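You operate a simulated robot arm through the tools that you are given. There is no shell and no other tool. Be economical: measure what you need, move in short steps, check, and stop when the job is done.

The job below is to be done with a simulated two-armed robot. You get a single attempt, and the scene is never put back.

JOB
On the top of the mixing bench, fold the blue cloth in half.

Only the result counts: the job must be done as asked and must still hold three seconds after the hand-in. Knocking over, shifting, dropping, spilling or breaking anything else fails it. Flat cloth is picked up by pressing the open fingertips on it (5 to 10 N) and closing them slowly along it; thin cloth reads only 2 to 8 mm in the jaws.

ROBOT AND FRAMES
Two 7-joint arms with two-finger parallel grippers on one trunk, on a base that drives. Base frame: it is fixed to the floor where the robot stands at the start and does not move with it; the origin is under the middle of the robot, x ahead of it, y to its left, z up. Units: m, degrees, N and s.
The left shoulder is at the start at [0.07, 0.134, 1.076], the right one opposite. Places, roughly: top of the mixing bench [0.5, 0.2, 0.8]. Payload 1.57 kg a hand.
The TCP of each hand is the grasp point between the finger pads, 0.03 m short of the fingertips. In the tool frame z runs along the fingers and y along their closing line. The gripper opens to 0.08 m. The fingers are 0.017 m wide and 0.012 m thick; the gripper's body (0.04 by 0.082 m) begins 0.08 m behind the TCP.
Orientation is that of the tool frame in the base frame, as a unit quaternion [w, x, y, z]. With the fingers straight down and closing along the base's y, the tool's x points along the base's -x, its y along +y and its z along -z.

CONTROLS
- The arms move only by the tool move_arm. It takes "left_plan", "right_plan" or both (then of equal length, played together; a hand with none holds still); each is one flat list of numbers, 7 for each row, row after row: the turn, a rotation vector about the tool's x, y, z in units of 4 degrees (1.0 is 4 degrees), then the shift along the tool's x, y, z in units of 40 mm (1.0 is 40 mm), then the gripper command, from -1 (fully open) to 1 (shut), values between in proportion. In form: [rx, ry, rz, x, y, z, gripper, rx, ry, rz, x, y, z, gripper, ...]. A call has 1 to 12 rows; each row shifts and turns the commanded pose from where the row before left it, along the tool's axes as they then stand. A call with a number of a shift or a turn outside -1 to 1 is refused whole. Rows are played at 5 a second. More than 0.05 m and 8.6 degrees between two rows, or a gripper value outside its range, and nothing of the call is played. Where a pose cannot be reached the arm comes as near as it can. A force on the tool above 40 N (or 10 N above the force at the start of the call, whichever is more), or a blocked arm, ends the call early, and 0.2 s more pass. Each finger travels about 0.153 m/s and halts on what it meets, pressing with about 36 N; the grip force reading is that of the motor and also rises with nothing between the fingers. The clock runs only during rows and for 0.2 s after the last one: add rows that do not move to give the fingers time. The reply holds the time, the measured pose of the TCP, the force on the tool along the base axes, the opening and the grip force, in the units named above and with some noise.
- Cameras (640 x 400 px; columns grow to the right, rows downward): "scene" is now at [0.1262, 0.0005, 1.2971]; the picture's right is [0.00, -1.00, 0.00], its down [-0.78, -0.00, -0.62] and it looks along [0.62, 0.00, -0.78] (base axes); focal length 251 px, centre (320, 200). "left" rides on the left gripper at [0.072, 0.007, -0.122] in its tool frame; the picture's right is [-0.09, 1.00, 0.00], its down [-0.84, -0.08, -0.54] and it looks along [-0.54, -0.05, 0.84] (tool axes); focal length 238 px, centre (320, 200). "right" rides on the right gripper at [0.072, -0.007, -0.122] in its tool frame; the picture's right is [0.09, 1.00, 0.00], its down [-0.84, 0.08, -0.54] and it looks along [-0.54, 0.05, 0.84] (tool axes); focal length 238 px, centre (320, 200). There is no depth. A picture from a camera that has moved, and an enlarged one, comes with that camera's place and axes in the base frame and with its lens. The place of the scene camera against the robot may be out by one fixed shift of up to 0.025 m in any direction.
- camera(camera): a new picture of that camera. No time passes.
- raise_lower(by): slides the trunk up (or, below 0, down) by that many m; the arms and the scene camera ride with it, the base frame stays. It gives what a move gives, with no picture.
- drive_base(legs): drives the robot by 1 to 6 legs, each [ahead, left, turn to the left] in m, m and degrees, along the robot's own axes; the way and the turn of a leg run together, so that a leg with both is an arc; at most 1.5 m and 180 degrees a leg. The arms and the cameras ride along, it lands a little off, and it stops where it bumps. It gives what a move gives.
- pan_tilt(pan, tilt): turns the head with the scene camera to pan (to the left, within 86 degrees either way) and tilt (down, from -29 to 69), counted from straight ahead of the robot. It gives what a move gives.
- zoom(camera, box): a new picture of the part [left, top, right, bottom] of that camera's present view, enlarged. No time passes.
- hand_in(): hands the job in; it is judged then, once.

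Go step by step. Nothing tells you exact positions but the pictures and the camera data: compare them with the known pose of the tool, close in by small moves and look again before you grip or let go. The budget is 120 turns and 100 pictures, counting those below and the enlarged ones. Unless the task says otherwise, let go and move clear before handing in, and close with one line.

The tools are called after "Emit:" as name(argument=value, ...) on one line, values as JSON. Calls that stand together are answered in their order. move_arm: Moves the arms, as the interface text tells. Its arguments: {"type":"object","properties":{"left_plan":{"type":"array","items":{"type":"number"}},"right_plan":{"type":"array","items":{"type":"number"}}},"required":[]} The other tools are called the same way: raise_lower (by) slides the trunk up or down; drive_base (legs) drives the base; pan_tilt (pan, tilt) turns the head that bears the scene camera; camera (camera) takes a picture; zoom (camera, box) takes an enlarged picture of a part of a camera's view; hand_in () hands the job in.

At the start:

```text
time_s: 0.0
left_eef_pos: [0.4853, 0.2352, 0.9815]
left_ee_rot: [-0.002, 0.0, 1.0, 0.0]
left_wrist_force: [0.1, -0.8, -0.2]
left_gripper_width: 0.0799
left_grip_force: 0.0
right_eef_pos: [0.4026, -0.1689, 1.0304]
right_ee_rot: [0.0, 0.0, 1.0, 0.0]
right_wrist_force: [1.1, 0.3, 0.0]
right_gripper_width: 0.0802
right_grip_force: 0.0
trunk travel left (down, up): [-0.65, 0.29]
robot x, y, heading: [-0.0025, -0.002, -0.1]
head pan, tilt: [0.0, 51.3]
```

scene: 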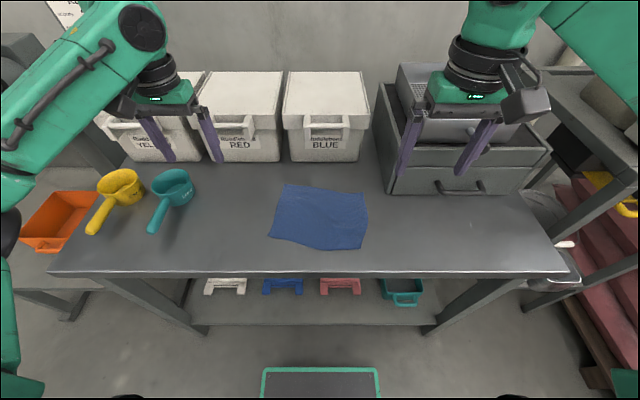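
right: 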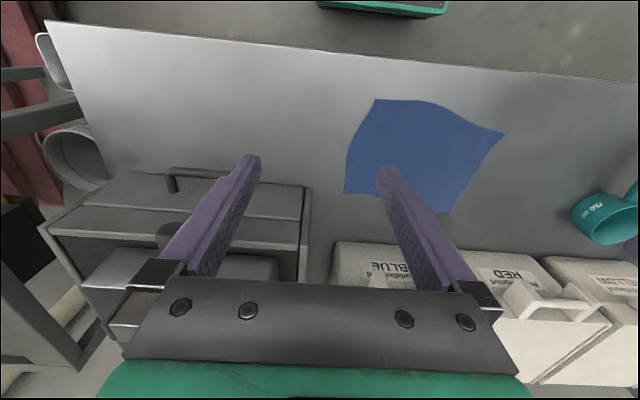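
left: 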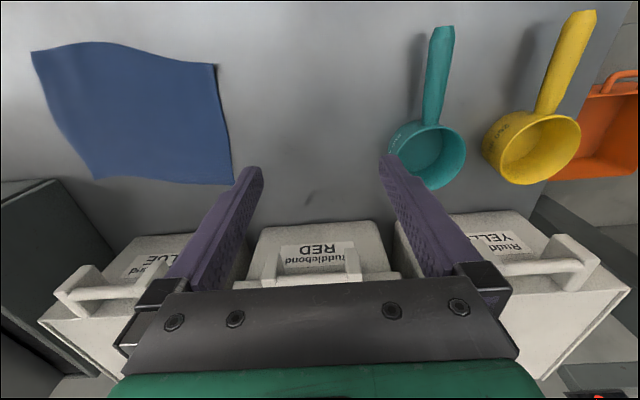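

The blue cloth lies flat. Triangulating with the two wrist cameras puts the bench top at z≈0.78, the near corners at about D(.419,.120) and C(.387,-.090), and the far corners at A(.578,.093) and B(.552,-.114). I'll move both hands above the near corners, aligned with the near edge, and look again.

Emit:
move_arm(left_plan=[0, 0, 0, 0.316, -0.706, 0.558, 0.25, 0, 0, 0, 0.316, -0.706, 0.558, 0.25, 0, 0, 0, 0.316, -0.706, 0.558, 0.25, 0, 0, 0, 0.316, -0.706, 0.558, 0.25, 0, 0, 0, 0.316, -0.706, 0.558, 0.25, 0, 0, 0.72, 0, 0, 0, 0.25, 0, 0, 0.72, 0, 0, 0, 0.25, 0, 0, 0.72, 0, 0, 0, 0.25, 0, 0, 0, 0, 0, 0, 0.25], right_plan=[0, 0, 0, 0.033, 0.514, 0.8, 0.25, 0, 0, 0, 0.033, 0.514, 0.8, 0.25, 0, 0, 0, 0.033, 0.514, 0.8, 0.25, 0, 0, 0, 0.033, 0.514, 0.8, 0.25, 0, 0, 0, 0.033, 0.514, 0.8, 0.25, 0, 0, 0.72, 0, 0, 0, 0.25, 0, 0, 0.72, 0, 0, 0, 0.25, 0, 0, 0.72, 0, 0, 0, 0.25, 0, 0, 0, 0, 0, 0, 0.25])

Emit:
camera(camera="left")

Emit:
camera(camera="right")

Emit:
camera(camera="scene")

```text
time_s: 2.0
left_eef_pos: [0.422, 0.0956, 0.87]
left_ee_rot: [0.0, 0.075, 0.997, -0.001]
left_wrist_force: [-0.7, -0.8, 0.1]
left_gripper_width: 0.0299
left_grip_force: 0.1
right_eef_pos: [0.3974, -0.0655, 0.8702]
right_ee_rot: [0.0, 0.075, 0.997, -0.001]
right_wrist_force: [0.3, 0.8, -0.2]
right_gripper_width: 0.0298
right_grip_force: 0.1
trunk travel left (down, up): [-0.65, 0.29]
robot x, y, heading: [-0.0012, 0.0003, 0.1]
head pan, tilt: [0.0, 51.3]
```

```text
96 pictures are left
camera left: at [0.3517, 0.1137, 0.9919], right [0.24, 0.97, 0.0], down [0.82, -0.2, 0.54], along [0.53, -0.13, -0.84], focal length 238 px, centre (320, 200)
```

left: 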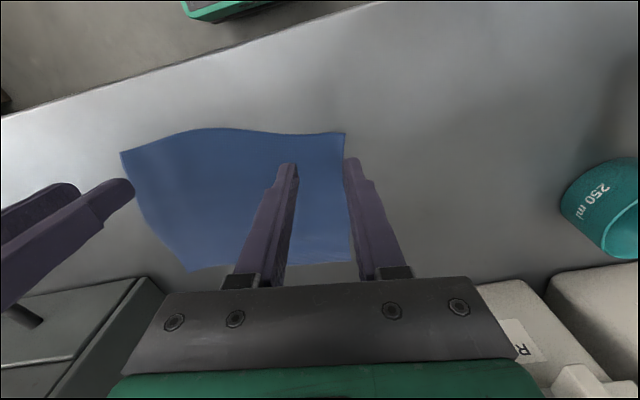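

```text
95 pictures are left
camera right: at [0.326, -0.061, 0.9916], right [0.06, 1.0, 0.0], down [0.84, -0.05, 0.54], along [0.54, -0.03, -0.84], focal length 238 px, centre (320, 200)
```

right: 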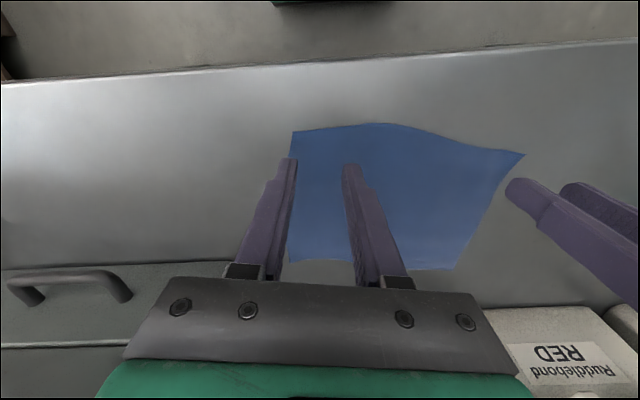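

```text
94 pictures are left
camera scene: at [0.1261, 0.0005, 1.2971], right [0.0, -1.0, 0.0], down [-0.78, 0.0, -0.62], along [0.62, 0.0, -0.78], focal length 251 px, centre (320, 200)
```

scene: 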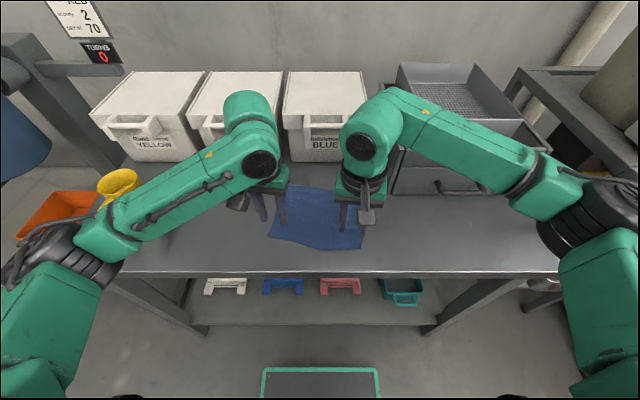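

The corners check out: D≈(.421,.120) and C≈(.387,-.088). Both hands straddle the near edge, so I'll lower to just above the cloth.

Emit:
move_arm(left_plan=[0, 0, 0, -0.075, 0, 0.5, 0.25, 0, 0, 0, 0, 0, 0.5, 0.25, 0, 0, 0, 0, 0, 0.25, 0.25, 0, 0, 0, 0, 0, 0, 0.25], right_plan=[0, 0, 0, -0.05, 0, 0.5, 0.25, 0, 0, 0, 0, 0, 0.5, 0.25, 0, 0, 0, 0, 0, 0.25, 0.25, 0, 0, 0, 0, 0, 0, 0.25])

Emit:
camera(camera="left")

Emit:
camera(camera="right")

```text
time_s: 3.0
left_eef_pos: [0.4251, 0.0947, 0.8202]
left_ee_rot: [-0.001, 0.075, 0.997, -0.001]
left_wrist_force: [0.7, -0.8, -0.1]
left_gripper_width: 0.0302
left_grip_force: 0.1
right_eef_pos: [0.3973, -0.065, 0.8198]
right_ee_rot: [0.0, 0.077, 0.997, 0.0]
right_wrist_force: [-0.5, 0.2, 0.3]
right_gripper_width: 0.0298
right_grip_force: 0.0
trunk travel left (down, up): [-0.65, 0.29]
robot x, y, heading: [0.003, -0.0, -0.0]
head pan, tilt: [0.0, 51.3]
```

```text
93 pictures are left
camera left: at [0.3549, 0.1128, 0.9416], right [0.24, 0.97, 0.0], down [0.82, -0.2, 0.54], along [0.53, -0.13, -0.84], focal length 238 px, centre (320, 200)
```

left: 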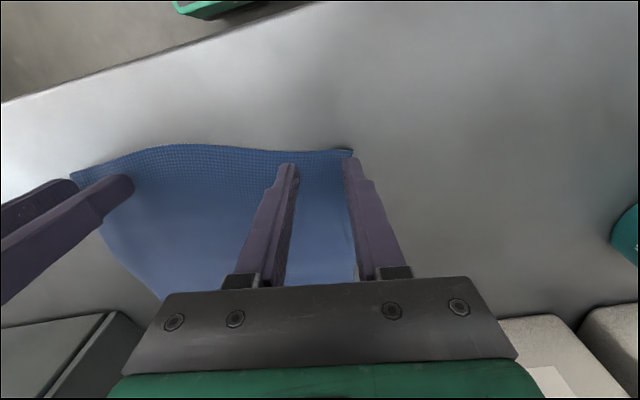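

```text
92 pictures are left
camera right: at [0.3266, -0.0602, 0.9412], right [0.06, 1.0, 0.0], down [0.84, -0.05, 0.54], along [0.54, -0.03, -0.84], focal length 238 px, centre (320, 200)
```

right: 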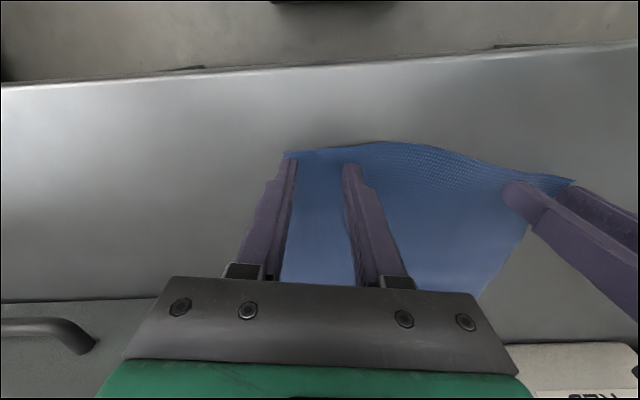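

The tips are about 10 mm above the cloth. I'll shift both hands slightly inward and come down gently to feel for contact.

Emit:
move_arm(left_plan=[0, 0, 0, 0, -0.125, 0.05, 0.25, 0, 0, 0, 0, 0, 0.05, 0.25, 0, 0, 0, 0, 0, 0.05, 0.25, 0, 0, 0, 0, 0, 0.05, 0.25, 0, 0, 0, 0, 0, 0, 0.25], right_plan=[0, 0, 0, 0, 0.075, 0.05, 0.25, 0, 0, 0, 0, 0, 0.05, 0.25, 0, 0, 0, 0, 0, 0.05, 0.25, 0, 0, 0, 0, 0, 0.05, 0.25, 0, 0, 0, 0, 0, 0, 0.25])

```text
time_s: 4.2
left_eef_pos: [0.4246, 0.0891, 0.8126]
left_ee_rot: [0.0, 0.076, 0.997, -0.001]
left_wrist_force: [0.0, -0.4, 0.3]
left_gripper_width: 0.0299
left_grip_force: 0.0
right_eef_pos: [0.3986, -0.0618, 0.8129]
right_ee_rot: [0.0, 0.075, 0.997, 0.0]
right_wrist_force: [-0.1, 0.5, -0.6]
right_gripper_width: 0.0302
right_grip_force: 0.1
trunk travel left (down, up): [-0.65, 0.29]
robot x, y, heading: [0.0001, -0.0005, -0.2]
head pan, tilt: [0.0, 51.3]
```

Emit:
move_arm(left_plan=[0, 0, 0, 0, 0, 0.04, 0.25, 0, 0, 0, 0, 0, 0.03, 0.25, 0, 0, 0, 0, 0, 0, 0.25], right_plan=[0, 0, 0, 0, 0, 0.04, 0.25, 0, 0, 0, 0, 0, 0.03, 0.25, 0, 0, 0, 0, 0, 0, 0.25])

Emit:
camera(camera="left")

Emit:
camera(camera="right")

```text
time_s: 5.0
left_eef_pos: [0.422, 0.0906, 0.8114]
left_ee_rot: [0.002, 0.074, 0.997, -0.001]
left_wrist_force: [2.5, 0.3, 11.8]
left_gripper_width: 0.0302
left_grip_force: 0.0
right_eef_pos: [0.3984, -0.0626, 0.8116]
right_ee_rot: [0.003, 0.076, 0.997, 0.002]
right_wrist_force: [2.6, 0.4, 19.4]
right_gripper_width: 0.0298
right_grip_force: 0.0
trunk travel left (down, up): [-0.65, 0.29]
robot x, y, heading: [0.0014, 0.0016, -0.1]
head pan, tilt: [0.0, 51.3]
```

```text
91 pictures are left
camera left: at [0.3516, 0.1078, 0.9329], right [0.24, 0.97, 0.0], down [0.81, -0.2, 0.55], along [0.53, -0.13, -0.84], focal length 238 px, centre (320, 200)
```

left: 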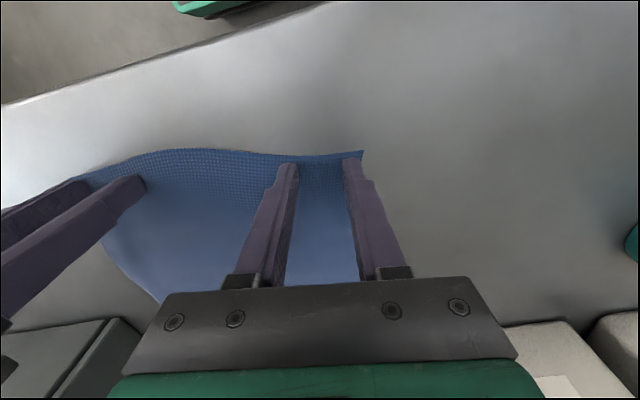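

```text
90 pictures are left
camera right: at [0.3261, -0.0582, 0.9324], right [0.06, 1.0, 0.0], down [0.84, -0.05, 0.55], along [0.55, -0.03, -0.84], focal length 238 px, centre (320, 200)
```

right: 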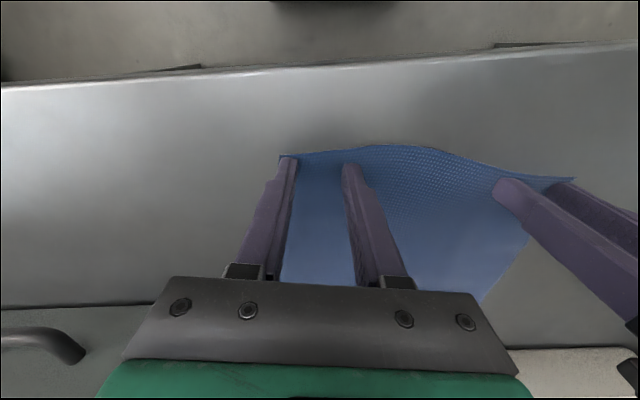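

Contact is made at 12 N and 19 N. I'll ease off to 5–10 N and close slowly.

Emit:
move_arm(left_plan=[0, 0, 0, 0, 0, -0.013, 0.25, 0, 0, 0, 0, 0, 0, 0.25], right_plan=[0, 0, 0, 0, 0, -0.03, 0.25, 0, 0, 0, 0, 0, 0, 0.25])

```text
time_s: 5.6
left_eef_pos: [0.4219, 0.0899, 0.8111]
left_ee_rot: [0.002, 0.074, 0.997, -0.001]
left_wrist_force: [2.3, -0.7, 20.5]
left_gripper_width: 0.0299
left_grip_force: 0.1
right_eef_pos: [0.3966, -0.0631, 0.8121]
right_ee_rot: [0.0, 0.075, 0.997, 0.0]
right_wrist_force: [1.1, 1.0, 8.4]
right_gripper_width: 0.0299
right_grip_force: 0.1
trunk travel left (down, up): [-0.65, 0.29]
robot x, y, heading: [-0.0015, 0.0009, 0.1]
head pan, tilt: [0.0, 51.3]
```

Emit:
move_arm(left_plan=[0, 0, 0, 0, 0, -0.02, 0.25, 0, 0, 0, 0, 0, 0, 0.25])

```text
time_s: 6.2
left_eef_pos: [0.423, 0.0902, 0.8111]
left_ee_rot: [0.001, 0.075, 0.997, 0.0]
left_wrist_force: [3.8, 0.1, 16.5]
left_gripper_width: 0.0298
left_grip_force: 0.1
right_eef_pos: [0.3975, -0.0627, 0.811]
right_ee_rot: [0.0, 0.075, 0.997, 0.0]
right_wrist_force: [-0.1, 1.8, 6.8]
right_gripper_width: 0.03
right_grip_force: 0.0
trunk travel left (down, up): [-0.65, 0.29]
robot x, y, heading: [-0.0012, 0.0009, -0.2]
head pan, tilt: [0.0, 51.3]
```

Emit:
move_arm(left_plan=[0, 0, 0, 0, 0, -0.018, 0.25, 0, 0, 0, 0, 0, 0, 0.25])

```text
time_s: 6.8
left_eef_pos: [0.4214, 0.0897, 0.8117]
left_ee_rot: [0.001, 0.075, 0.997, -0.001]
left_wrist_force: [0.9, 0.3, 8.7]
left_gripper_width: 0.0299
left_grip_force: 0.1
right_eef_pos: [0.3976, -0.0636, 0.8116]
right_ee_rot: [0.002, 0.075, 0.997, 0.0]
right_wrist_force: [-0.9, 0.0, 8.0]
right_gripper_width: 0.03
right_grip_force: 0.1
trunk travel left (down, up): [-0.65, 0.29]
robot x, y, heading: [0.0003, -0.0005, 0.2]
head pan, tilt: [0.0, 51.3]
```

Both hands now press at about 8 N, so I'll close slowly.

Emit:
move_arm(left_plan=[0, 0, 0, 0, 0, 0, 0.32, 0, 0, 0, 0, 0, 0, 0.39, 0, 0, 0, 0, 0, 0, 0.46, 0, 0, 0, 0, 0, 0, 0.53, 0, 0, 0, 0, 0, 0, 0.6, 0, 0, 0, 0, 0, 0, 0.67, 0, 0, 0, 0, 0, 0, 0.74, 0, 0, 0, 0, 0, 0, 0.81, 0, 0, 0, 0, 0, 0, 0.88, 0, 0, 0, 0, 0, 0, 0.95, 0, 0, 0, 0, 0, 0, 1, 0, 0, 0, 0, 0, 0, 1], right_plan=[0, 0, 0, 0, 0, 0, 0.32, 0, 0, 0, 0, 0, 0, 0.39, 0, 0, 0, 0, 0, 0, 0.46, 0, 0, 0, 0, 0, 0, 0.53, 0, 0, 0, 0, 0, 0, 0.6, 0, 0, 0, 0, 0, 0, 0.67, 0, 0, 0, 0, 0, 0, 0.74, 0, 0, 0, 0, 0, 0, 0.81, 0, 0, 0, 0, 0, 0, 0.88, 0, 0, 0, 0, 0, 0, 0.95, 0, 0, 0, 0, 0, 0, 1, 0, 0, 0, 0, 0, 0, 1])

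Emit:
camera(camera="left")

Emit:
camera(camera="right")

```text
time_s: 9.4
left_eef_pos: [0.4222, 0.0896, 0.812]
left_ee_rot: [0.0, 0.076, 0.997, -0.002]
left_wrist_force: [-2.0, -12.1, 1.4]
left_gripper_width: 0.002
left_grip_force: 23.0
right_eef_pos: [0.3983, -0.0628, 0.8109]
right_ee_rot: [0.001, 0.075, 0.997, 0.001]
right_wrist_force: [1.8, 11.1, 8.8]
right_gripper_width: 0.0021
right_grip_force: 23.7
trunk travel left (down, up): [-0.65, 0.29]
robot x, y, heading: [0.0032, 0.0002, -0.1]
head pan, tilt: [0.0, 51.3]
```

```text
89 pictures are left
camera left: at [0.3519, 0.1071, 0.9333], right [0.24, 0.97, 0.0], down [0.82, -0.2, 0.54], along [0.53, -0.13, -0.84], focal length 238 px, centre (320, 200)
```

left: 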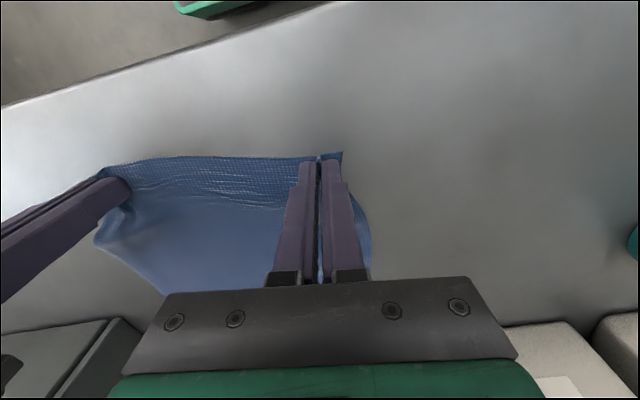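

```text
88 pictures are left
camera right: at [0.3268, -0.058, 0.9327], right [0.06, 1.0, 0.0], down [0.84, -0.05, 0.54], along [0.54, -0.03, -0.84], focal length 238 px, centre (320, 200)
```

right: 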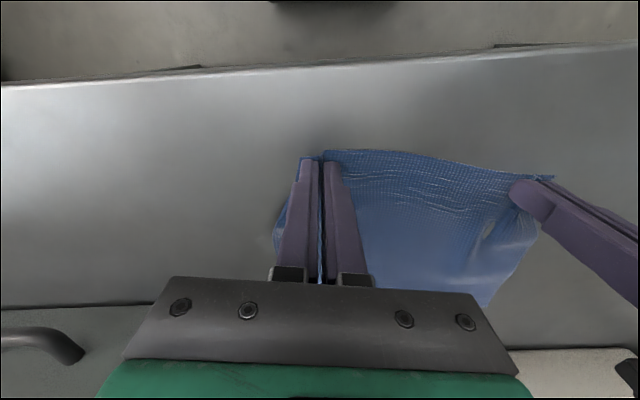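

Both corners are gripped (2 mm in each jaw), with tension between the hands. I'll ease the hands inward and lift a little.

Emit:
move_arm(left_plan=[0, 0, 0, -0.05, -0.1, -0.1, 1, 0, 0, 0, -0.1, -0.02, -0.2, 1, 0, 0, 0, -0.1, 0, -0.25, 1, 0, 0, 0, 0, 0, 0, 1], right_plan=[0, 0, 0, -0.05, 0.1, -0.1, 1, 0, 0, 0, -0.1, 0.02, -0.2, 1, 0, 0, 0, -0.1, 0, -0.25, 1, 0, 0, 0, 0, 0, 0, 1])

Emit:
camera(camera="left")

Emit:
camera(camera="right")

```text
time_s: 10.4
left_eef_pos: [0.432, 0.0838, 0.8331]
left_ee_rot: [-0.001, 0.075, 0.997, 0.0]
left_wrist_force: [0.3, -0.8, 0.1]
left_gripper_width: 0.002
left_grip_force: 23.8
right_eef_pos: [0.4099, -0.0596, 0.8325]
right_ee_rot: [-0.001, 0.076, 0.997, 0.0]
right_wrist_force: [0.8, 1.3, -0.1]
right_gripper_width: 0.002
right_grip_force: 23.6
trunk travel left (down, up): [-0.65, 0.29]
robot x, y, heading: [-0.0027, 0.0012, 0.2]
head pan, tilt: [0.0, 51.3]
```

```text
87 pictures are left
camera left: at [0.3628, 0.1019, 0.9555], right [0.24, 0.97, 0.0], down [0.82, -0.2, 0.54], along [0.53, -0.13, -0.84], focal length 238 px, centre (320, 200)
```

left: 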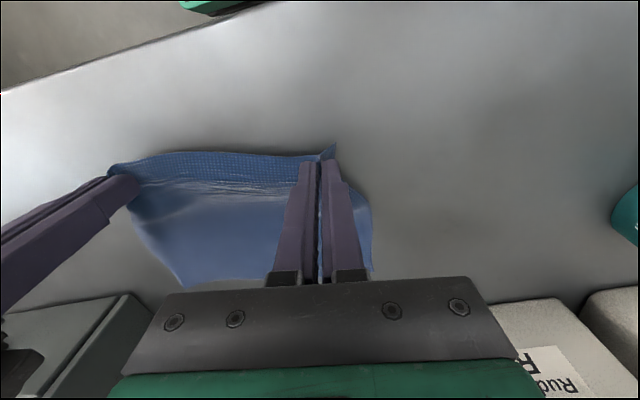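

```text
86 pictures are left
camera right: at [0.3385, -0.0552, 0.9534], right [0.06, 1.0, 0.0], down [0.84, -0.05, 0.54], along [0.54, -0.03, -0.84], focal length 238 px, centre (320, 200)
```

right: 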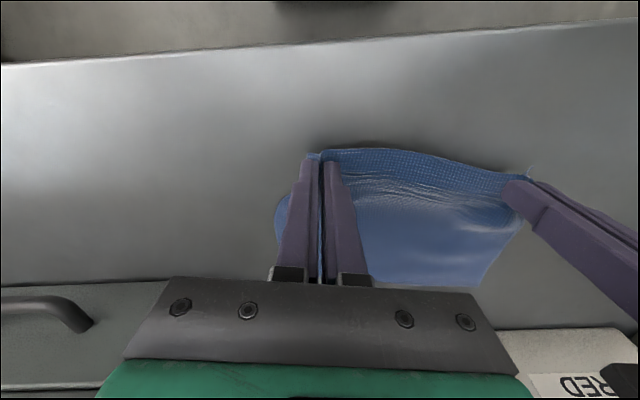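

The edge came up cleanly. Now I'll swing it along an arc toward the far edge and stop just short of laying it down.

Emit:
move_arm(left_plan=[0, 0, 0, -0.24, 0, -0.41, 1, 0, 0, 0, -0.24, 0, -0.41, 1, 0, 0, 0, -0.375, 0, -0.15, 1, 0, 0, 0, -0.375, 0, -0.15, 1, 0, 0, 0, -0.375, 0, 0, 1, 0, 0, 0, -0.375, 0, 0, 1, 0, 0, 0, -0.375, 0, 0.15, 1, 0, 0, 0, -0.375, 0, 0.2, 1, 0, 0, 0, 0, 0, 0, 1], right_plan=[0, 0, 0, -0.24, 0, -0.41, 1, 0, 0, 0, -0.24, 0, -0.41, 1, 0, 0, 0, -0.375, 0, -0.15, 1, 0, 0, 0, -0.375, 0, -0.15, 1, 0, 0, 0, -0.375, 0, 0, 1, 0, 0, 0, -0.375, 0, 0, 1, 0, 0, 0, -0.375, 0, 0.15, 1, 0, 0, 0, -0.375, 0, 0.2, 1, 0, 0, 0, 0, 0, 0, 1])

Emit:
camera(camera="left")

Emit:
camera(camera="right")

Emit:
zoom(camera="scene", box=[200, 130, 440, 280])

```text
time_s: 12.4
left_eef_pos: [0.5415, 0.067, 0.8645]
left_ee_rot: [0.0, 0.075, 0.997, -0.001]
left_wrist_force: [-0.9, -0.8, -0.3]
left_gripper_width: 0.0021
left_grip_force: 23.5
right_eef_pos: [0.5173, -0.0762, 0.8646]
right_ee_rot: [0.001, 0.074, 0.997, 0.001]
right_wrist_force: [-1.5, -0.3, 0.0]
right_gripper_width: 0.0023
right_grip_force: 23.4
trunk travel left (down, up): [-0.65, 0.29]
robot x, y, heading: [-0.0033, -0.0025, -0.0]
head pan, tilt: [0.0, 51.3]
```

```text
85 pictures are left
camera left: at [0.4709, 0.0845, 0.9861], right [0.24, 0.97, 0.0], down [0.82, -0.2, 0.54], along [0.53, -0.13, -0.84], focal length 238 px, centre (320, 200)
```

left: 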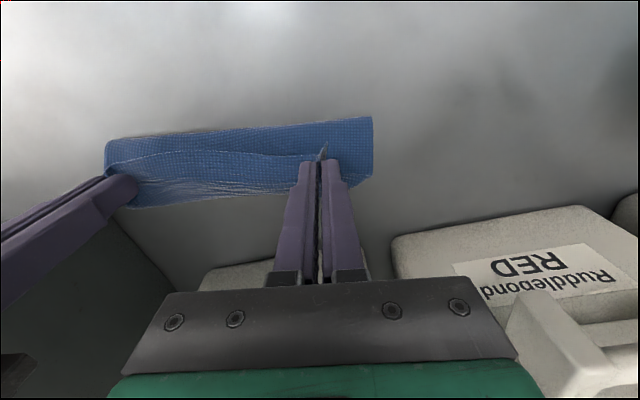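

```text
84 pictures are left
camera right: at [0.4454, -0.0718, 0.9861], right [0.06, 1.0, 0.0], down [0.84, -0.05, 0.54], along [0.54, -0.03, -0.84], focal length 238 px, centre (320, 200)
```

right: 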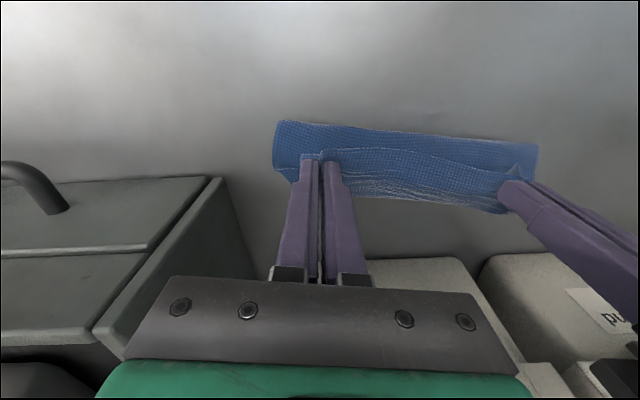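

```text
2.67 times, centred on (320, 205) of scene
camera zoom: at [0.1257, 0.0006, 1.2972], right [0.0, -1.0, 0.0], down [-0.78, 0.0, -0.63], along [0.63, 0.0, -0.78], focal length 670 px, centre (320, 187)
```

zoom: 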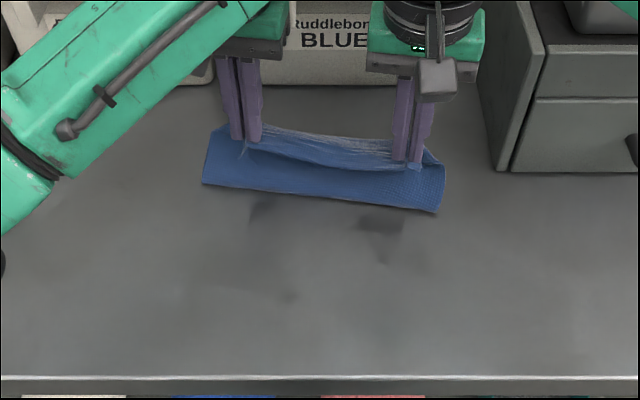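

The cloth follows well. Before laying it down I want a closer look at where the far edge now lies.

Emit:
zoom(camera="left", box=[80, 90, 400, 290])

Emit:
zoom(camera="right", box=[240, 90, 560, 290])

Emit:
zoom(camera="scene", box=[260, 160, 380, 235])

```text
2.00 times, centred on (240, 190) of left
camera zoom: at [0.4709, 0.0845, 0.9861], right [0.24, 0.97, 0.0], down [0.82, -0.2, 0.54], along [0.53, -0.13, -0.84], focal length 477 px, centre (480, 220)
```

zoom: 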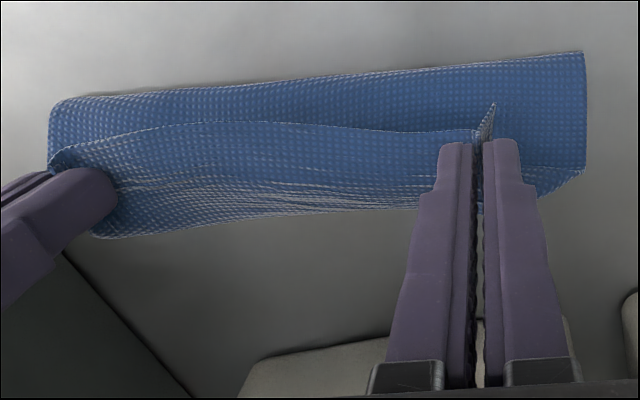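

```text
2.00 times, centred on (400, 190) of right
camera zoom: at [0.4454, -0.0718, 0.9861], right [0.06, 1.0, 0.0], down [0.84, -0.05, 0.54], along [0.54, -0.03, -0.84], focal length 477 px, centre (160, 220)
```

zoom: 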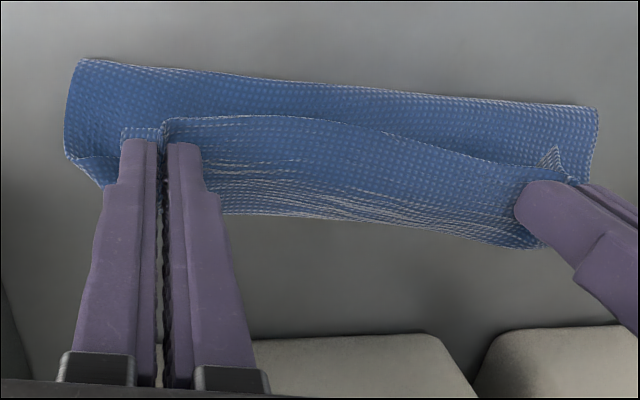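

```text
5.33 times, centred on (320, 198) of scene
camera zoom: at [0.1257, 0.0006, 1.2972], right [0.0, -1.0, 0.0], down [-0.78, 0.0, -0.63], along [0.63, 0.0, -0.78], focal length 1339 px, centre (320, 213)
```

zoom: 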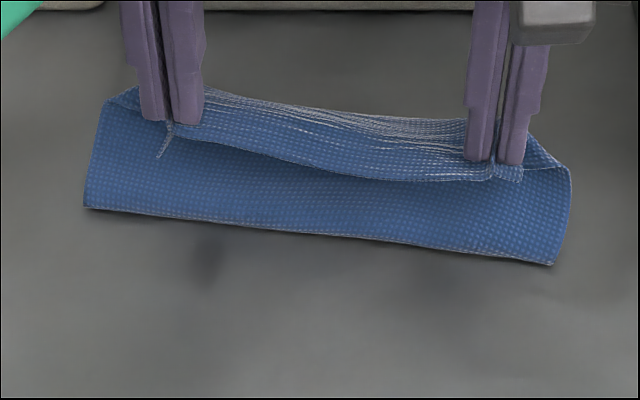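

Because the pinch points straight down, the held edge flaps back toward the robot. I'll lean both hands forward, with fingertips pointing back at the robot, so the held edge turns over with the fold. Then I'll look again.

Emit:
move_arm(left_plan=[0, 1, 0, -0.06, 0, 0, 1, 0, 1, 0, -0.06, 0, 0, 1, 0, 1, 0, -0.06, 0, 0, 1, 0, 1, 0, -0.06, 0, 0, 1, 0, 1, 0, -0.06, 0, 0, 1, 0, 1, 0, -0.06, 0, 0, 1, 0, 0, 0, 0, 0, 0, 1], right_plan=[0, 1, 0, -0.06, 0, 0, 1, 0, 1, 0, -0.06, 0, 0, 1, 0, 1, 0, -0.06, 0, 0, 1, 0, 1, 0, -0.06, 0, 0, 1, 0, 1, 0, -0.06, 0, 0, 1, 0, 1, 0, -0.06, 0, 0, 1, 0, 0, 0, 0, 0, 0, 1])

Emit:
camera(camera="left")

Emit:
camera(camera="scene")

Emit:
zoom(camera="scene", box=[260, 160, 380, 235])

```text
time_s: 14.0
left_eef_pos: [0.5416, 0.068, 0.865]
left_ee_rot: [-0.139, 0.075, 0.987, 0.009]
left_wrist_force: [-0.7, -6.3, 0.2]
left_gripper_width: 0.0022
left_grip_force: 23.7
left hand out of reach, approached as far as the arm can: row 4, 5, 6
right_eef_pos: [0.531, -0.0805, 0.8739]
right_ee_rot: [-0.158, 0.07, 0.985, 0.014]
right_wrist_force: [1.0, 6.6, -0.5]
right_gripper_width: 0.0024
right_grip_force: 23.9
right hand out of reach, approached as far as the arm can: row 5, 6
trunk travel left (down, up): [-0.65, 0.29]
robot x, y, heading: [0.0005, -0.0044, -0.1]
head pan, tilt: [0.0, 51.3]
```

```text
79 pictures are left
camera left: at [0.5066, 0.081, 1.0022], right [0.24, 0.97, -0.03], down [0.93, -0.22, 0.29], along [0.28, -0.09, -0.96], focal length 238 px, centre (320, 200)
```

left: 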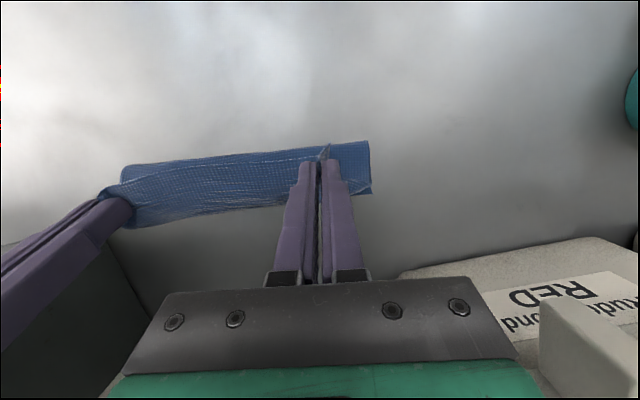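

```text
78 pictures are left
camera scene: at [0.1263, 0.0007, 1.2971], right [0.0, -1.0, 0.0], down [-0.78, 0.0, -0.62], along [0.62, 0.0, -0.78], focal length 251 px, centre (320, 200)
```

scene: 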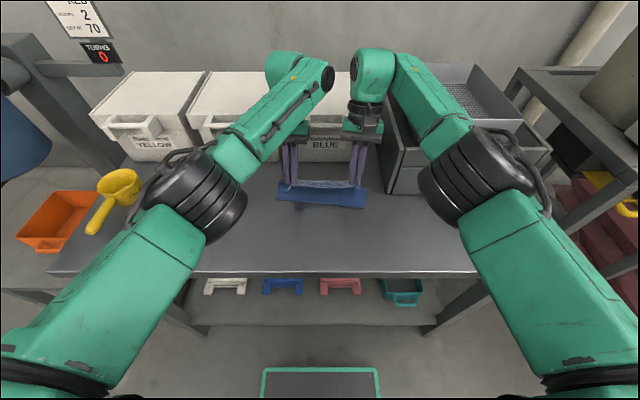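

```text
5.33 times, centred on (320, 198) of scene
camera zoom: at [0.1263, 0.0007, 1.2971], right [0.0, -1.0, 0.0], down [-0.78, 0.0, -0.62], along [0.62, 0.0, -0.78], focal length 1339 px, centre (320, 213)
```

zoom: 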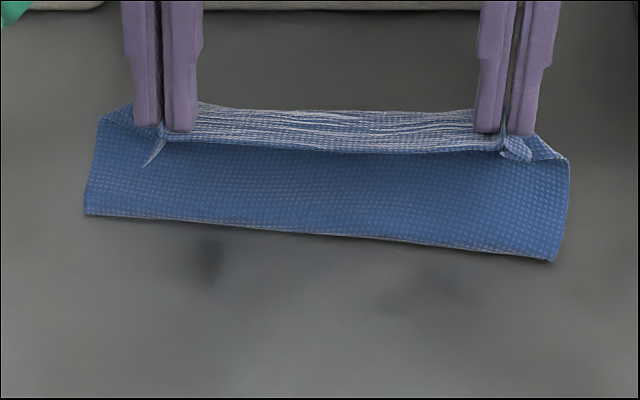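

The lean is limited by reach. The side pinch stiffens the cloth, so it juts forward out of the fingers. I'll go back along the arc, lay the edge down, and regrasp with the fingers closing across the edge, so the cloth hangs straight down from the tips.

Emit:
move_arm(left_plan=[0, -1, 0, 0.06, 0, 0, 1, 0, -1, 0, 0.06, 0, 0, 1, 0, -1, 0, 0.06, 0, 0, 1, 0, -1, 0, 0.06, 0, 0, 1, 0, -1, 0, 0.06, 0, 0, 1, 0, -1, 0, 0.06, 0, 0, 1, 0, 0, 0, 0, 0, 0, 1], right_plan=[0, -1, 0, 0.06, 0, 0, 1, 0, -1, 0, 0.06, 0, 0, 1, 0, -1, 0, 0.06, 0, 0, 1, 0, -1, 0, 0.06, 0, 0, 1, 0, -1, 0, 0.06, 0, 0, 1, 0, -1, 0, 0.06, 0, 0, 1, 0, 0, 0, 0, 0, 0, 1])

```text
time_s: 15.6
left_eef_pos: [0.5268, 0.0718, 0.8669]
left_ee_rot: [0.07, 0.075, 0.995, -0.005]
left_wrist_force: [-0.4, -10.5, -0.3]
left_gripper_width: 0.0024
left_grip_force: 23.7
right_eef_pos: [0.5185, -0.0816, 0.8752]
right_ee_rot: [0.052, 0.072, 0.996, -0.001]
right_wrist_force: [-0.4, 9.3, 0.5]
right_gripper_width: 0.0022
right_grip_force: 23.3
trunk travel left (down, up): [-0.65, 0.29]
robot x, y, heading: [0.0002, 0.0038, -0.1]
head pan, tilt: [0.0, 51.3]
```

Emit:
move_arm(left_plan=[0, 1, 0, 0, -0.08, 0, 1, 0, 1, 0, 0, -0.08, 0, 1, 0, 0, 0, 0, 0, 0, 1], right_plan=[0, 0.75, 0, 0, 0.08, 0.1, 1, 0, 0.75, 0, 0, 0.08, 0.1, 1, 0, 0, 0, 0, 0, 0, 1])

```text
time_s: 16.4
left_eef_pos: [0.525, 0.0655, 0.8669]
left_ee_rot: [-0.001, 0.075, 0.997, 0.001]
left_wrist_force: [-0.4, 0.3, -0.5]
left_gripper_width: 0.002
left_grip_force: 23.5
right_eef_pos: [0.5183, -0.0732, 0.8665]
right_ee_rot: [-0.001, 0.072, 0.997, 0.002]
right_wrist_force: [0.2, 0.1, -0.4]
right_gripper_width: 0.0021
right_grip_force: 23.6
trunk travel left (down, up): [-0.65, 0.29]
robot x, y, heading: [0.0002, -0.0002, -0.2]
head pan, tilt: [0.0, 51.3]
```

Emit:
move_arm(left_plan=[0, 0, 0, 0.325, 0.02, -0.2, 1, 0, 0, 0, 0.325, 0.02, -0.1, 1, 0, 0, 0, 0.325, 0.02, 0, 1, 0, 0, 0, 0.325, 0.02, 0, 1, 0, 0, 0, 0.325, 0.02, 0.2, 1, 0, 0, 0, 0.325, 0.02, 0.4, 1, 0, 0, 0, 0.325, 0.02, 0.5, 1, 0, 0, 0, 0.325, 0.02, 0.52, 1, 0, 0, 0, 0, 0, 0, 1], right_plan=[0, 0, 0, 0.379, -0.02, -0.2, 1, 0, 0, 0, 0.379, -0.02, -0.1, 1, 0, 0, 0, 0.379, -0.02, 0, 1, 0, 0, 0, 0.379, -0.02, 0, 1, 0, 0, 0, 0.379, -0.02, 0.2, 1, 0, 0, 0, 0.379, -0.02, 0.4, 1, 0, 0, 0, 0.379, -0.02, 0.5, 1, 0, 0, 0, 0.379, -0.02, 0.52, 1, 0, 0, 0, 0, 0, 0, 1])

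Emit:
camera(camera="left")

Emit:
camera(camera="right")

```text
time_s: 18.4
left_eef_pos: [0.4233, 0.0863, 0.8143]
left_ee_rot: [0.0, 0.075, 0.997, -0.001]
left_wrist_force: [-0.8, -6.1, 0.3]
left_gripper_width: 0.0024
left_grip_force: 23.1
right_eef_pos: [0.396, -0.0623, 0.8151]
right_ee_rot: [-0.001, 0.072, 0.997, 0.002]
right_wrist_force: [1.6, 6.2, 0.2]
right_gripper_width: 0.002
right_grip_force: 23.6
trunk travel left (down, up): [-0.65, 0.29]
robot x, y, heading: [-0.0, 0.0012, 0.3]
head pan, tilt: [0.0, 51.3]
```

```text
76 pictures are left
camera left: at [0.3537, 0.1038, 0.9354], right [0.24, 0.97, 0.0], down [0.82, -0.2, 0.54], along [0.53, -0.13, -0.84], focal length 238 px, centre (320, 200)
```

left: 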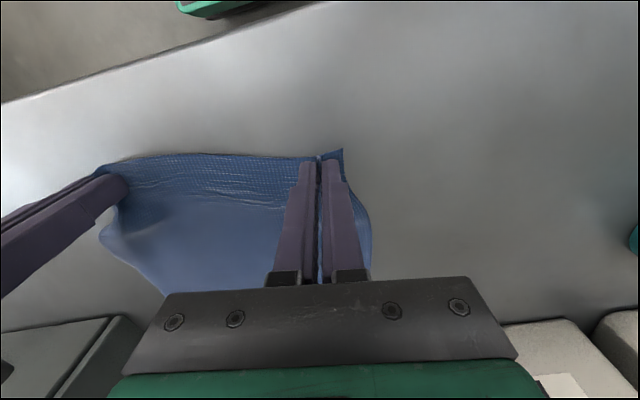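

```text
75 pictures are left
camera right: at [0.3263, -0.0589, 0.9375], right [0.05, 1.0, 0.01], down [0.84, -0.05, 0.54], along [0.54, -0.02, -0.84], focal length 238 px, centre (320, 200)
```

right: 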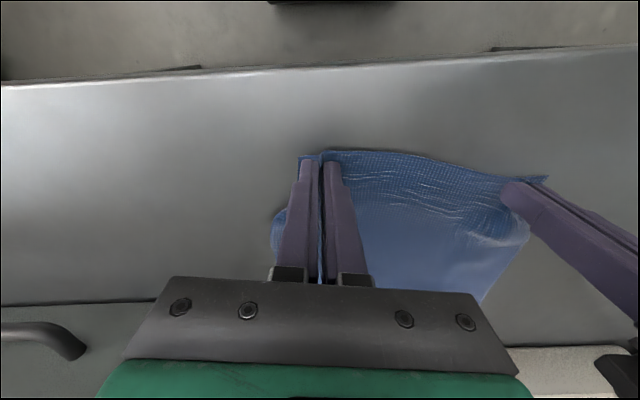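

The cloth is back as it was. I'll let go gently and lift off.

Emit:
move_arm(left_plan=[0, 0, 0, 0, 0, 0, 0.8, 0, 0, 0, 0, 0, 0, 0.6, 0, 0, 0, 0, 0, 0, 0.4, 0, 0, 0, 0, 0, 0, 0.25, 0, 0, 0, 0, 0, -0.2, 0.25, 0, 0, 0, 0, 0, -0.8, 0.25, 0, 0, 0, 0, 0, -1, 0.25, 0, 0, 0, 0, 0, -0.8, 0.25, 0, 0, 0, 0, 0, 0, 0.25], right_plan=[0, 0, 0, 0, 0, 0, 0.8, 0, 0, 0, 0, 0, 0, 0.6, 0, 0, 0, 0, 0, 0, 0.4, 0, 0, 0, 0, 0, 0, 0.25, 0, 0, 0, 0, 0, -0.2, 0.25, 0, 0, 0, 0, 0, -0.8, 0.25, 0, 0, 0, 0, 0, -1, 0.25, 0, 0, 0, 0, 0, -0.8, 0.25, 0, 0, 0, 0, 0, 0, 0.25])

Emit:
camera(camera="left")

Emit:
camera(camera="right")

```text
time_s: 20.4
left_eef_pos: [0.4246, 0.0869, 0.9252]
left_ee_rot: [-0.001, 0.075, 0.997, 0.0]
left_wrist_force: [-0.2, 0.5, 0.1]
left_gripper_width: 0.0301
left_grip_force: 0.1
right_eef_pos: [0.3969, -0.0632, 0.9274]
right_ee_rot: [-0.002, 0.073, 0.997, 0.002]
right_wrist_force: [-0.2, -0.3, 0.2]
right_gripper_width: 0.03
right_grip_force: 0.2
trunk travel left (down, up): [-0.65, 0.29]
robot x, y, heading: [0.0011, 0.0023, 0.3]
head pan, tilt: [0.0, 51.3]
```

```text
74 pictures are left
camera left: at [0.354, 0.1049, 1.0471], right [0.24, 0.97, 0.0], down [0.82, -0.2, 0.54], along [0.53, -0.13, -0.84], focal length 238 px, centre (320, 200)
```

left: 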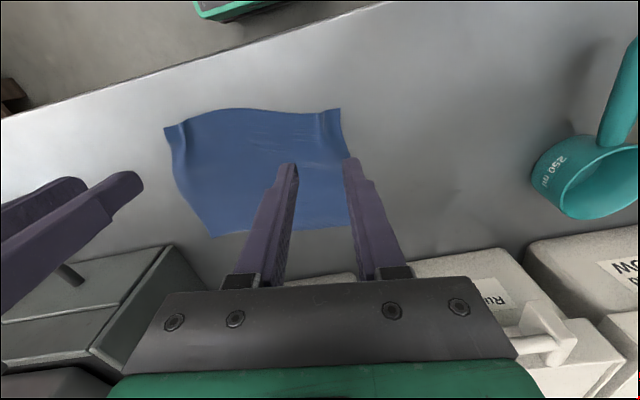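

```text
73 pictures are left
camera right: at [0.3252, -0.0597, 1.0489], right [0.05, 1.0, 0.0], down [0.84, -0.05, 0.54], along [0.54, -0.02, -0.84], focal length 238 px, centre (320, 200)
```

right: 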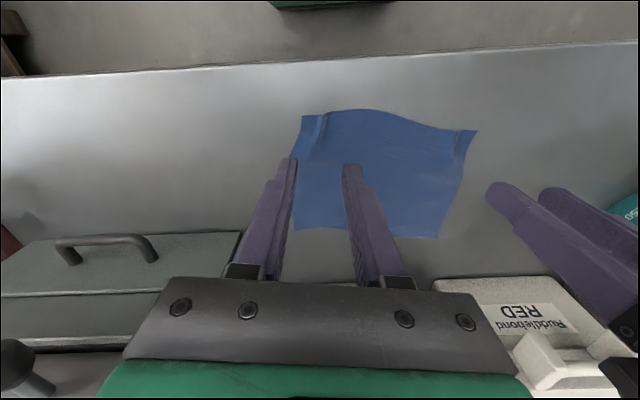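

The cloth is flat again with small ridges. It will be better to fold the far edge toward me, because I can then roll the hands back (wrist toward the robot) to turn the edge over, and that is well within reach. Next I'll move both hands above the far corners.

Emit:
move_arm(left_plan=[0, 0, 0, -0.712, 0.042, 0.375, 0.25, 0, 0, 0, -0.712, 0.042, 0.375, 0.25, 0, 0, 0, -0.712, 0.042, 0.375, 0.25, 0, 0, 0, -0.712, 0.042, 0.375, 0.25, 0, 0, 0, -0.712, 0.042, 0.375, 0.25, 0, 0, 0, 0, 0, 0, 0.25], right_plan=[0, 0, 0, -0.743, 0, 0.386, 0.25, 0, 0, 0, -0.743, 0, 0.386, 0.25, 0, 0, 0, -0.743, 0, 0.386, 0.25, 0, 0, 0, -0.743, 0, 0.386, 0.25, 0, 0, 0, -0.743, 0, 0.386, 0.25, 0, 0, 0, 0, 0, 0, 0.25])

Emit:
camera(camera="left")

Emit:
camera(camera="right")

Emit:
camera(camera="scene")

```text
time_s: 21.8
left_eef_pos: [0.5662, 0.0746, 0.8507]
left_ee_rot: [0.001, 0.076, 0.997, 0.0]
left_wrist_force: [0.0, -0.3, -0.4]
left_gripper_width: 0.03
left_grip_force: 0.0
right_eef_pos: [0.5439, -0.0839, 0.8478]
right_ee_rot: [0.0, 0.072, 0.997, 0.002]
right_wrist_force: [0.2, 0.7, -0.1]
right_gripper_width: 0.0302
right_grip_force: 0.0
trunk travel left (down, up): [-0.65, 0.29]
robot x, y, heading: [0.0013, 0.0024, -0.1]
head pan, tilt: [0.0, 51.3]
```

```text
72 pictures are left
camera left: at [0.4959, 0.0929, 0.973], right [0.24, 0.97, 0.0], down [0.81, -0.2, 0.54], along [0.53, -0.13, -0.84], focal length 238 px, centre (320, 200)
```

left: 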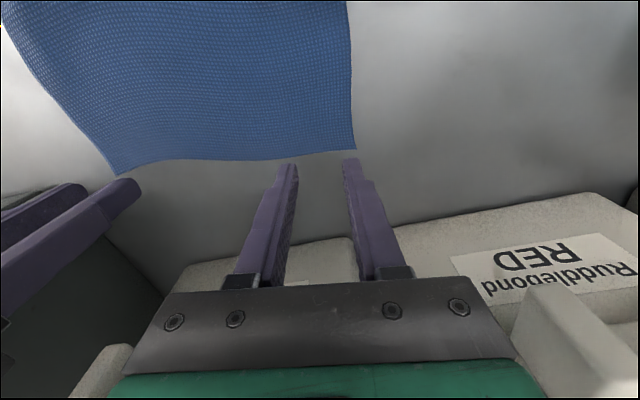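

```text
71 pictures are left
camera right: at [0.4729, -0.0812, 0.97], right [0.05, 1.0, 0.0], down [0.84, -0.04, 0.54], along [0.54, -0.02, -0.84], focal length 238 px, centre (320, 200)
```

right: 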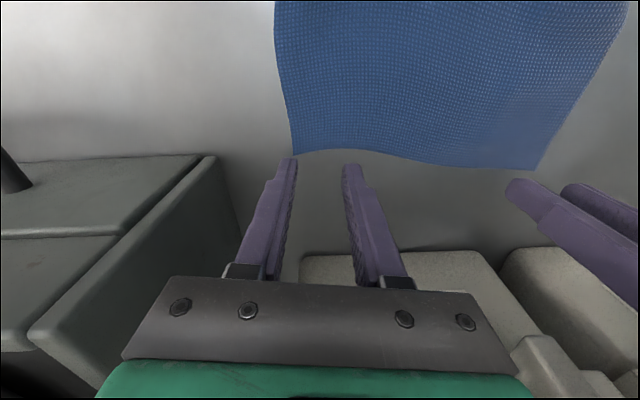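

```text
70 pictures are left
camera scene: at [0.1251, 0.0007, 1.2972], right [0.0, -1.0, 0.0], down [-0.78, 0.0, -0.63], along [0.63, 0.0, -0.78], focal length 251 px, centre (320, 200)
```

scene: 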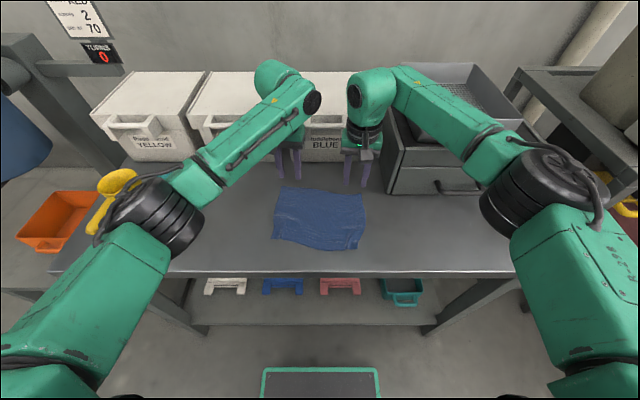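

The far corners are A≈(.576,.104) and B≈(.547,-.106), so small corrections are needed before lowering to contact.

Emit:
move_arm(left_plan=[0, 0, 0, 0.09, 0.1, 0.4, 0.25, 0, 0, 0, 0, 0, 0.4, 0.25, 0, 0, 0, 0, 0, 0.15, 0.25, 0, 0, 0, 0, 0, 0, 0.25, 0, 0, 0, 0, 0, 0, 0.25], right_plan=[0, 0, 0, 0.12, 0, 0.4, 0.25, 0, 0, 0, 0, 0, 0.35, 0.25, 0, 0, 0, 0, 0, 0.13, 0.25, 0, 0, 0, 0, 0, 0, 0.25, 0, 0, 0, 0, 0, 0, 0.25])

Emit:
zoom(camera="left", box=[240, 100, 400, 200])

Emit:
zoom(camera="right", box=[240, 100, 400, 200])

```text
time_s: 23.0
left_eef_pos: [0.5643, 0.0807, 0.8118]
left_ee_rot: [0.0, 0.075, 0.997, -0.001]
left_wrist_force: [-0.8, -0.2, -0.4]
left_gripper_width: 0.03
left_grip_force: 0.0
right_eef_pos: [0.5397, -0.0844, 0.8122]
right_ee_rot: [-0.001, 0.073, 0.997, 0.001]
right_wrist_force: [-0.3, 0.0, -1.0]
right_gripper_width: 0.03
right_grip_force: 0.2
trunk travel left (down, up): [-0.65, 0.29]
robot x, y, heading: [-0.0002, -0.0014, -0.0]
head pan, tilt: [0.0, 51.3]
```

```text
4.00 times, centred on (320, 150) of left
camera zoom: at [0.4932, 0.0976, 0.9341], right [0.24, 0.97, 0.0], down [0.82, -0.2, 0.54], along [0.53, -0.13, -0.84], focal length 953 px, centre (320, 400)
```

zoom: 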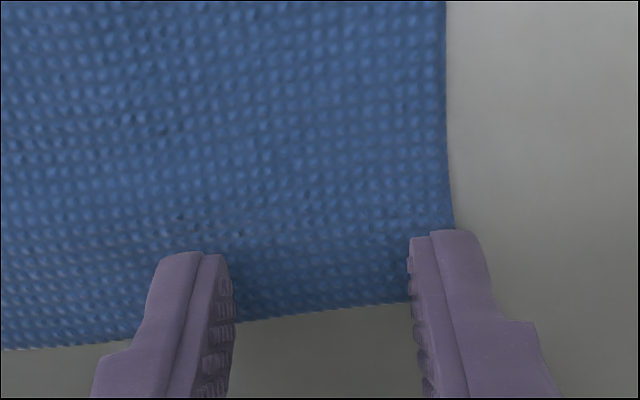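

```text
4.00 times, centred on (320, 150) of right
camera zoom: at [0.4673, -0.0798, 0.9339], right [0.05, 1.0, 0.0], down [0.84, -0.05, 0.54], along [0.54, -0.02, -0.84], focal length 953 px, centre (320, 400)
```

zoom: 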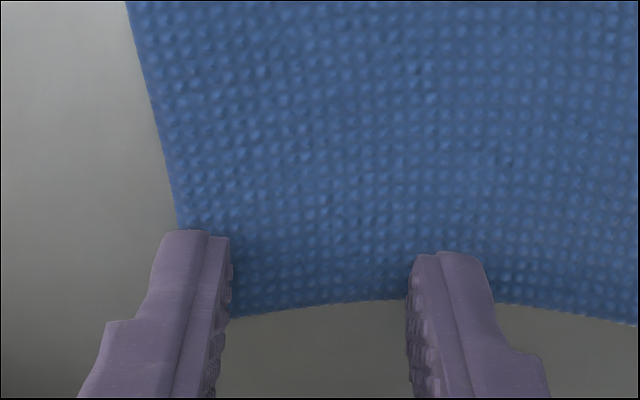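

Emit:
move_arm(left_plan=[0, 0, 0, 0, -0.09, 0, 0.25, 0, 0, 0, 0, 0, 0.03, 0.25, 0, 0, 0, 0, 0, 0, 0.25, 0, 0, 0, 0, 0, 0, 0.25], right_plan=[0, 0, 0, 0, 0.07, 0, 0.25, 0, 0, 0, 0, 0, 0.03, 0.25, 0, 0, 0, 0, 0, 0, 0.25, 0, 0, 0, 0, 0, 0, 0.25])

```text
time_s: 24.0
left_eef_pos: [0.5634, 0.076, 0.8113]
left_ee_rot: [0.0, 0.075, 0.997, 0.0]
left_wrist_force: [1.4, 0.0, 2.3]
left_gripper_width: 0.03
left_grip_force: 0.1
right_eef_pos: [0.5407, -0.0809, 0.8125]
right_ee_rot: [-0.001, 0.071, 0.997, 0.002]
right_wrist_force: [0.5, 0.6, 0.4]
right_gripper_width: 0.03
right_grip_force: 0.1
trunk travel left (down, up): [-0.65, 0.29]
robot x, y, heading: [0.0012, -0.0006, -0.3]
head pan, tilt: [0.0, 51.3]
```

Emit:
move_arm(left_plan=[0, 0, 0, 0, 0, 0.013, 0.25, 0, 0, 0, 0, 0, 0, 0.25, 0, 0, 0, 0, 0, 0, 0.25], right_plan=[0, 0, 0, 0, 0, 0.02, 0.25, 0, 0, 0, 0, 0, 0, 0.25, 0, 0, 0, 0, 0, 0, 0.25])

```text
time_s: 24.8
left_eef_pos: [0.5614, 0.0749, 0.8123]
left_ee_rot: [0.0, 0.075, 0.997, 0.0]
left_wrist_force: [1.3, 0.4, 4.3]
left_gripper_width: 0.0301
left_grip_force: 0.0
right_eef_pos: [0.5386, -0.0793, 0.8121]
right_ee_rot: [-0.001, 0.072, 0.997, 0.002]
right_wrist_force: [0.1, -0.5, -0.5]
right_gripper_width: 0.0301
right_grip_force: 0.0
trunk travel left (down, up): [-0.65, 0.29]
robot x, y, heading: [0.0003, 0.0017, -0.0]
head pan, tilt: [0.0, 51.3]
```

Emit:
move_arm(left_plan=[0, 0, 0, 0, 0, 0.008, 0.25, 0, 0, 0, 0, 0, 0, 0.25, 0, 0, 0, 0, 0, 0, 0.25], right_plan=[0, 0, 0, 0, 0, 0.03, 0.25, 0, 0, 0, 0, 0, 0, 0.25, 0, 0, 0, 0, 0, 0, 0.25])

```text
time_s: 25.6
left_eef_pos: [0.5629, 0.0743, 0.8103]
left_ee_rot: [0.0, 0.075, 0.997, -0.001]
left_wrist_force: [0.8, 0.7, 6.7]
left_gripper_width: 0.0301
left_grip_force: 0.0
right_eef_pos: [0.5407, -0.0809, 0.8121]
right_ee_rot: [-0.001, 0.072, 0.997, 0.002]
right_wrist_force: [-0.6, 0.7, 0.9]
right_gripper_width: 0.0299
right_grip_force: 0.1
trunk travel left (down, up): [-0.65, 0.29]
robot x, y, heading: [-0.0012, -0.0031, -0.2]
head pan, tilt: [0.0, 51.3]
```

Emit:
move_arm(right_plan=[0, 0, 0, 0, 0, 0.018, 0.25, 0, 0, 0, 0, 0, 0, 0.25, 0, 0, 0, 0, 0, 0, 0.25])

```text
time_s: 26.4
left_eef_pos: [0.5612, 0.0746, 0.8125]
left_ee_rot: [-0.001, 0.075, 0.997, 0.0]
left_wrist_force: [-0.1, 0.0, 5.1]
left_gripper_width: 0.0303
left_grip_force: 0.0
right_eef_pos: [0.5389, -0.0799, 0.8122]
right_ee_rot: [0.0, 0.073, 0.997, 0.003]
right_wrist_force: [-0.5, -1.1, 4.9]
right_gripper_width: 0.0298
right_grip_force: 0.2
trunk travel left (down, up): [-0.65, 0.29]
robot x, y, heading: [-0.0008, 0.0019, -0.1]
head pan, tilt: [0.0, 51.3]
```

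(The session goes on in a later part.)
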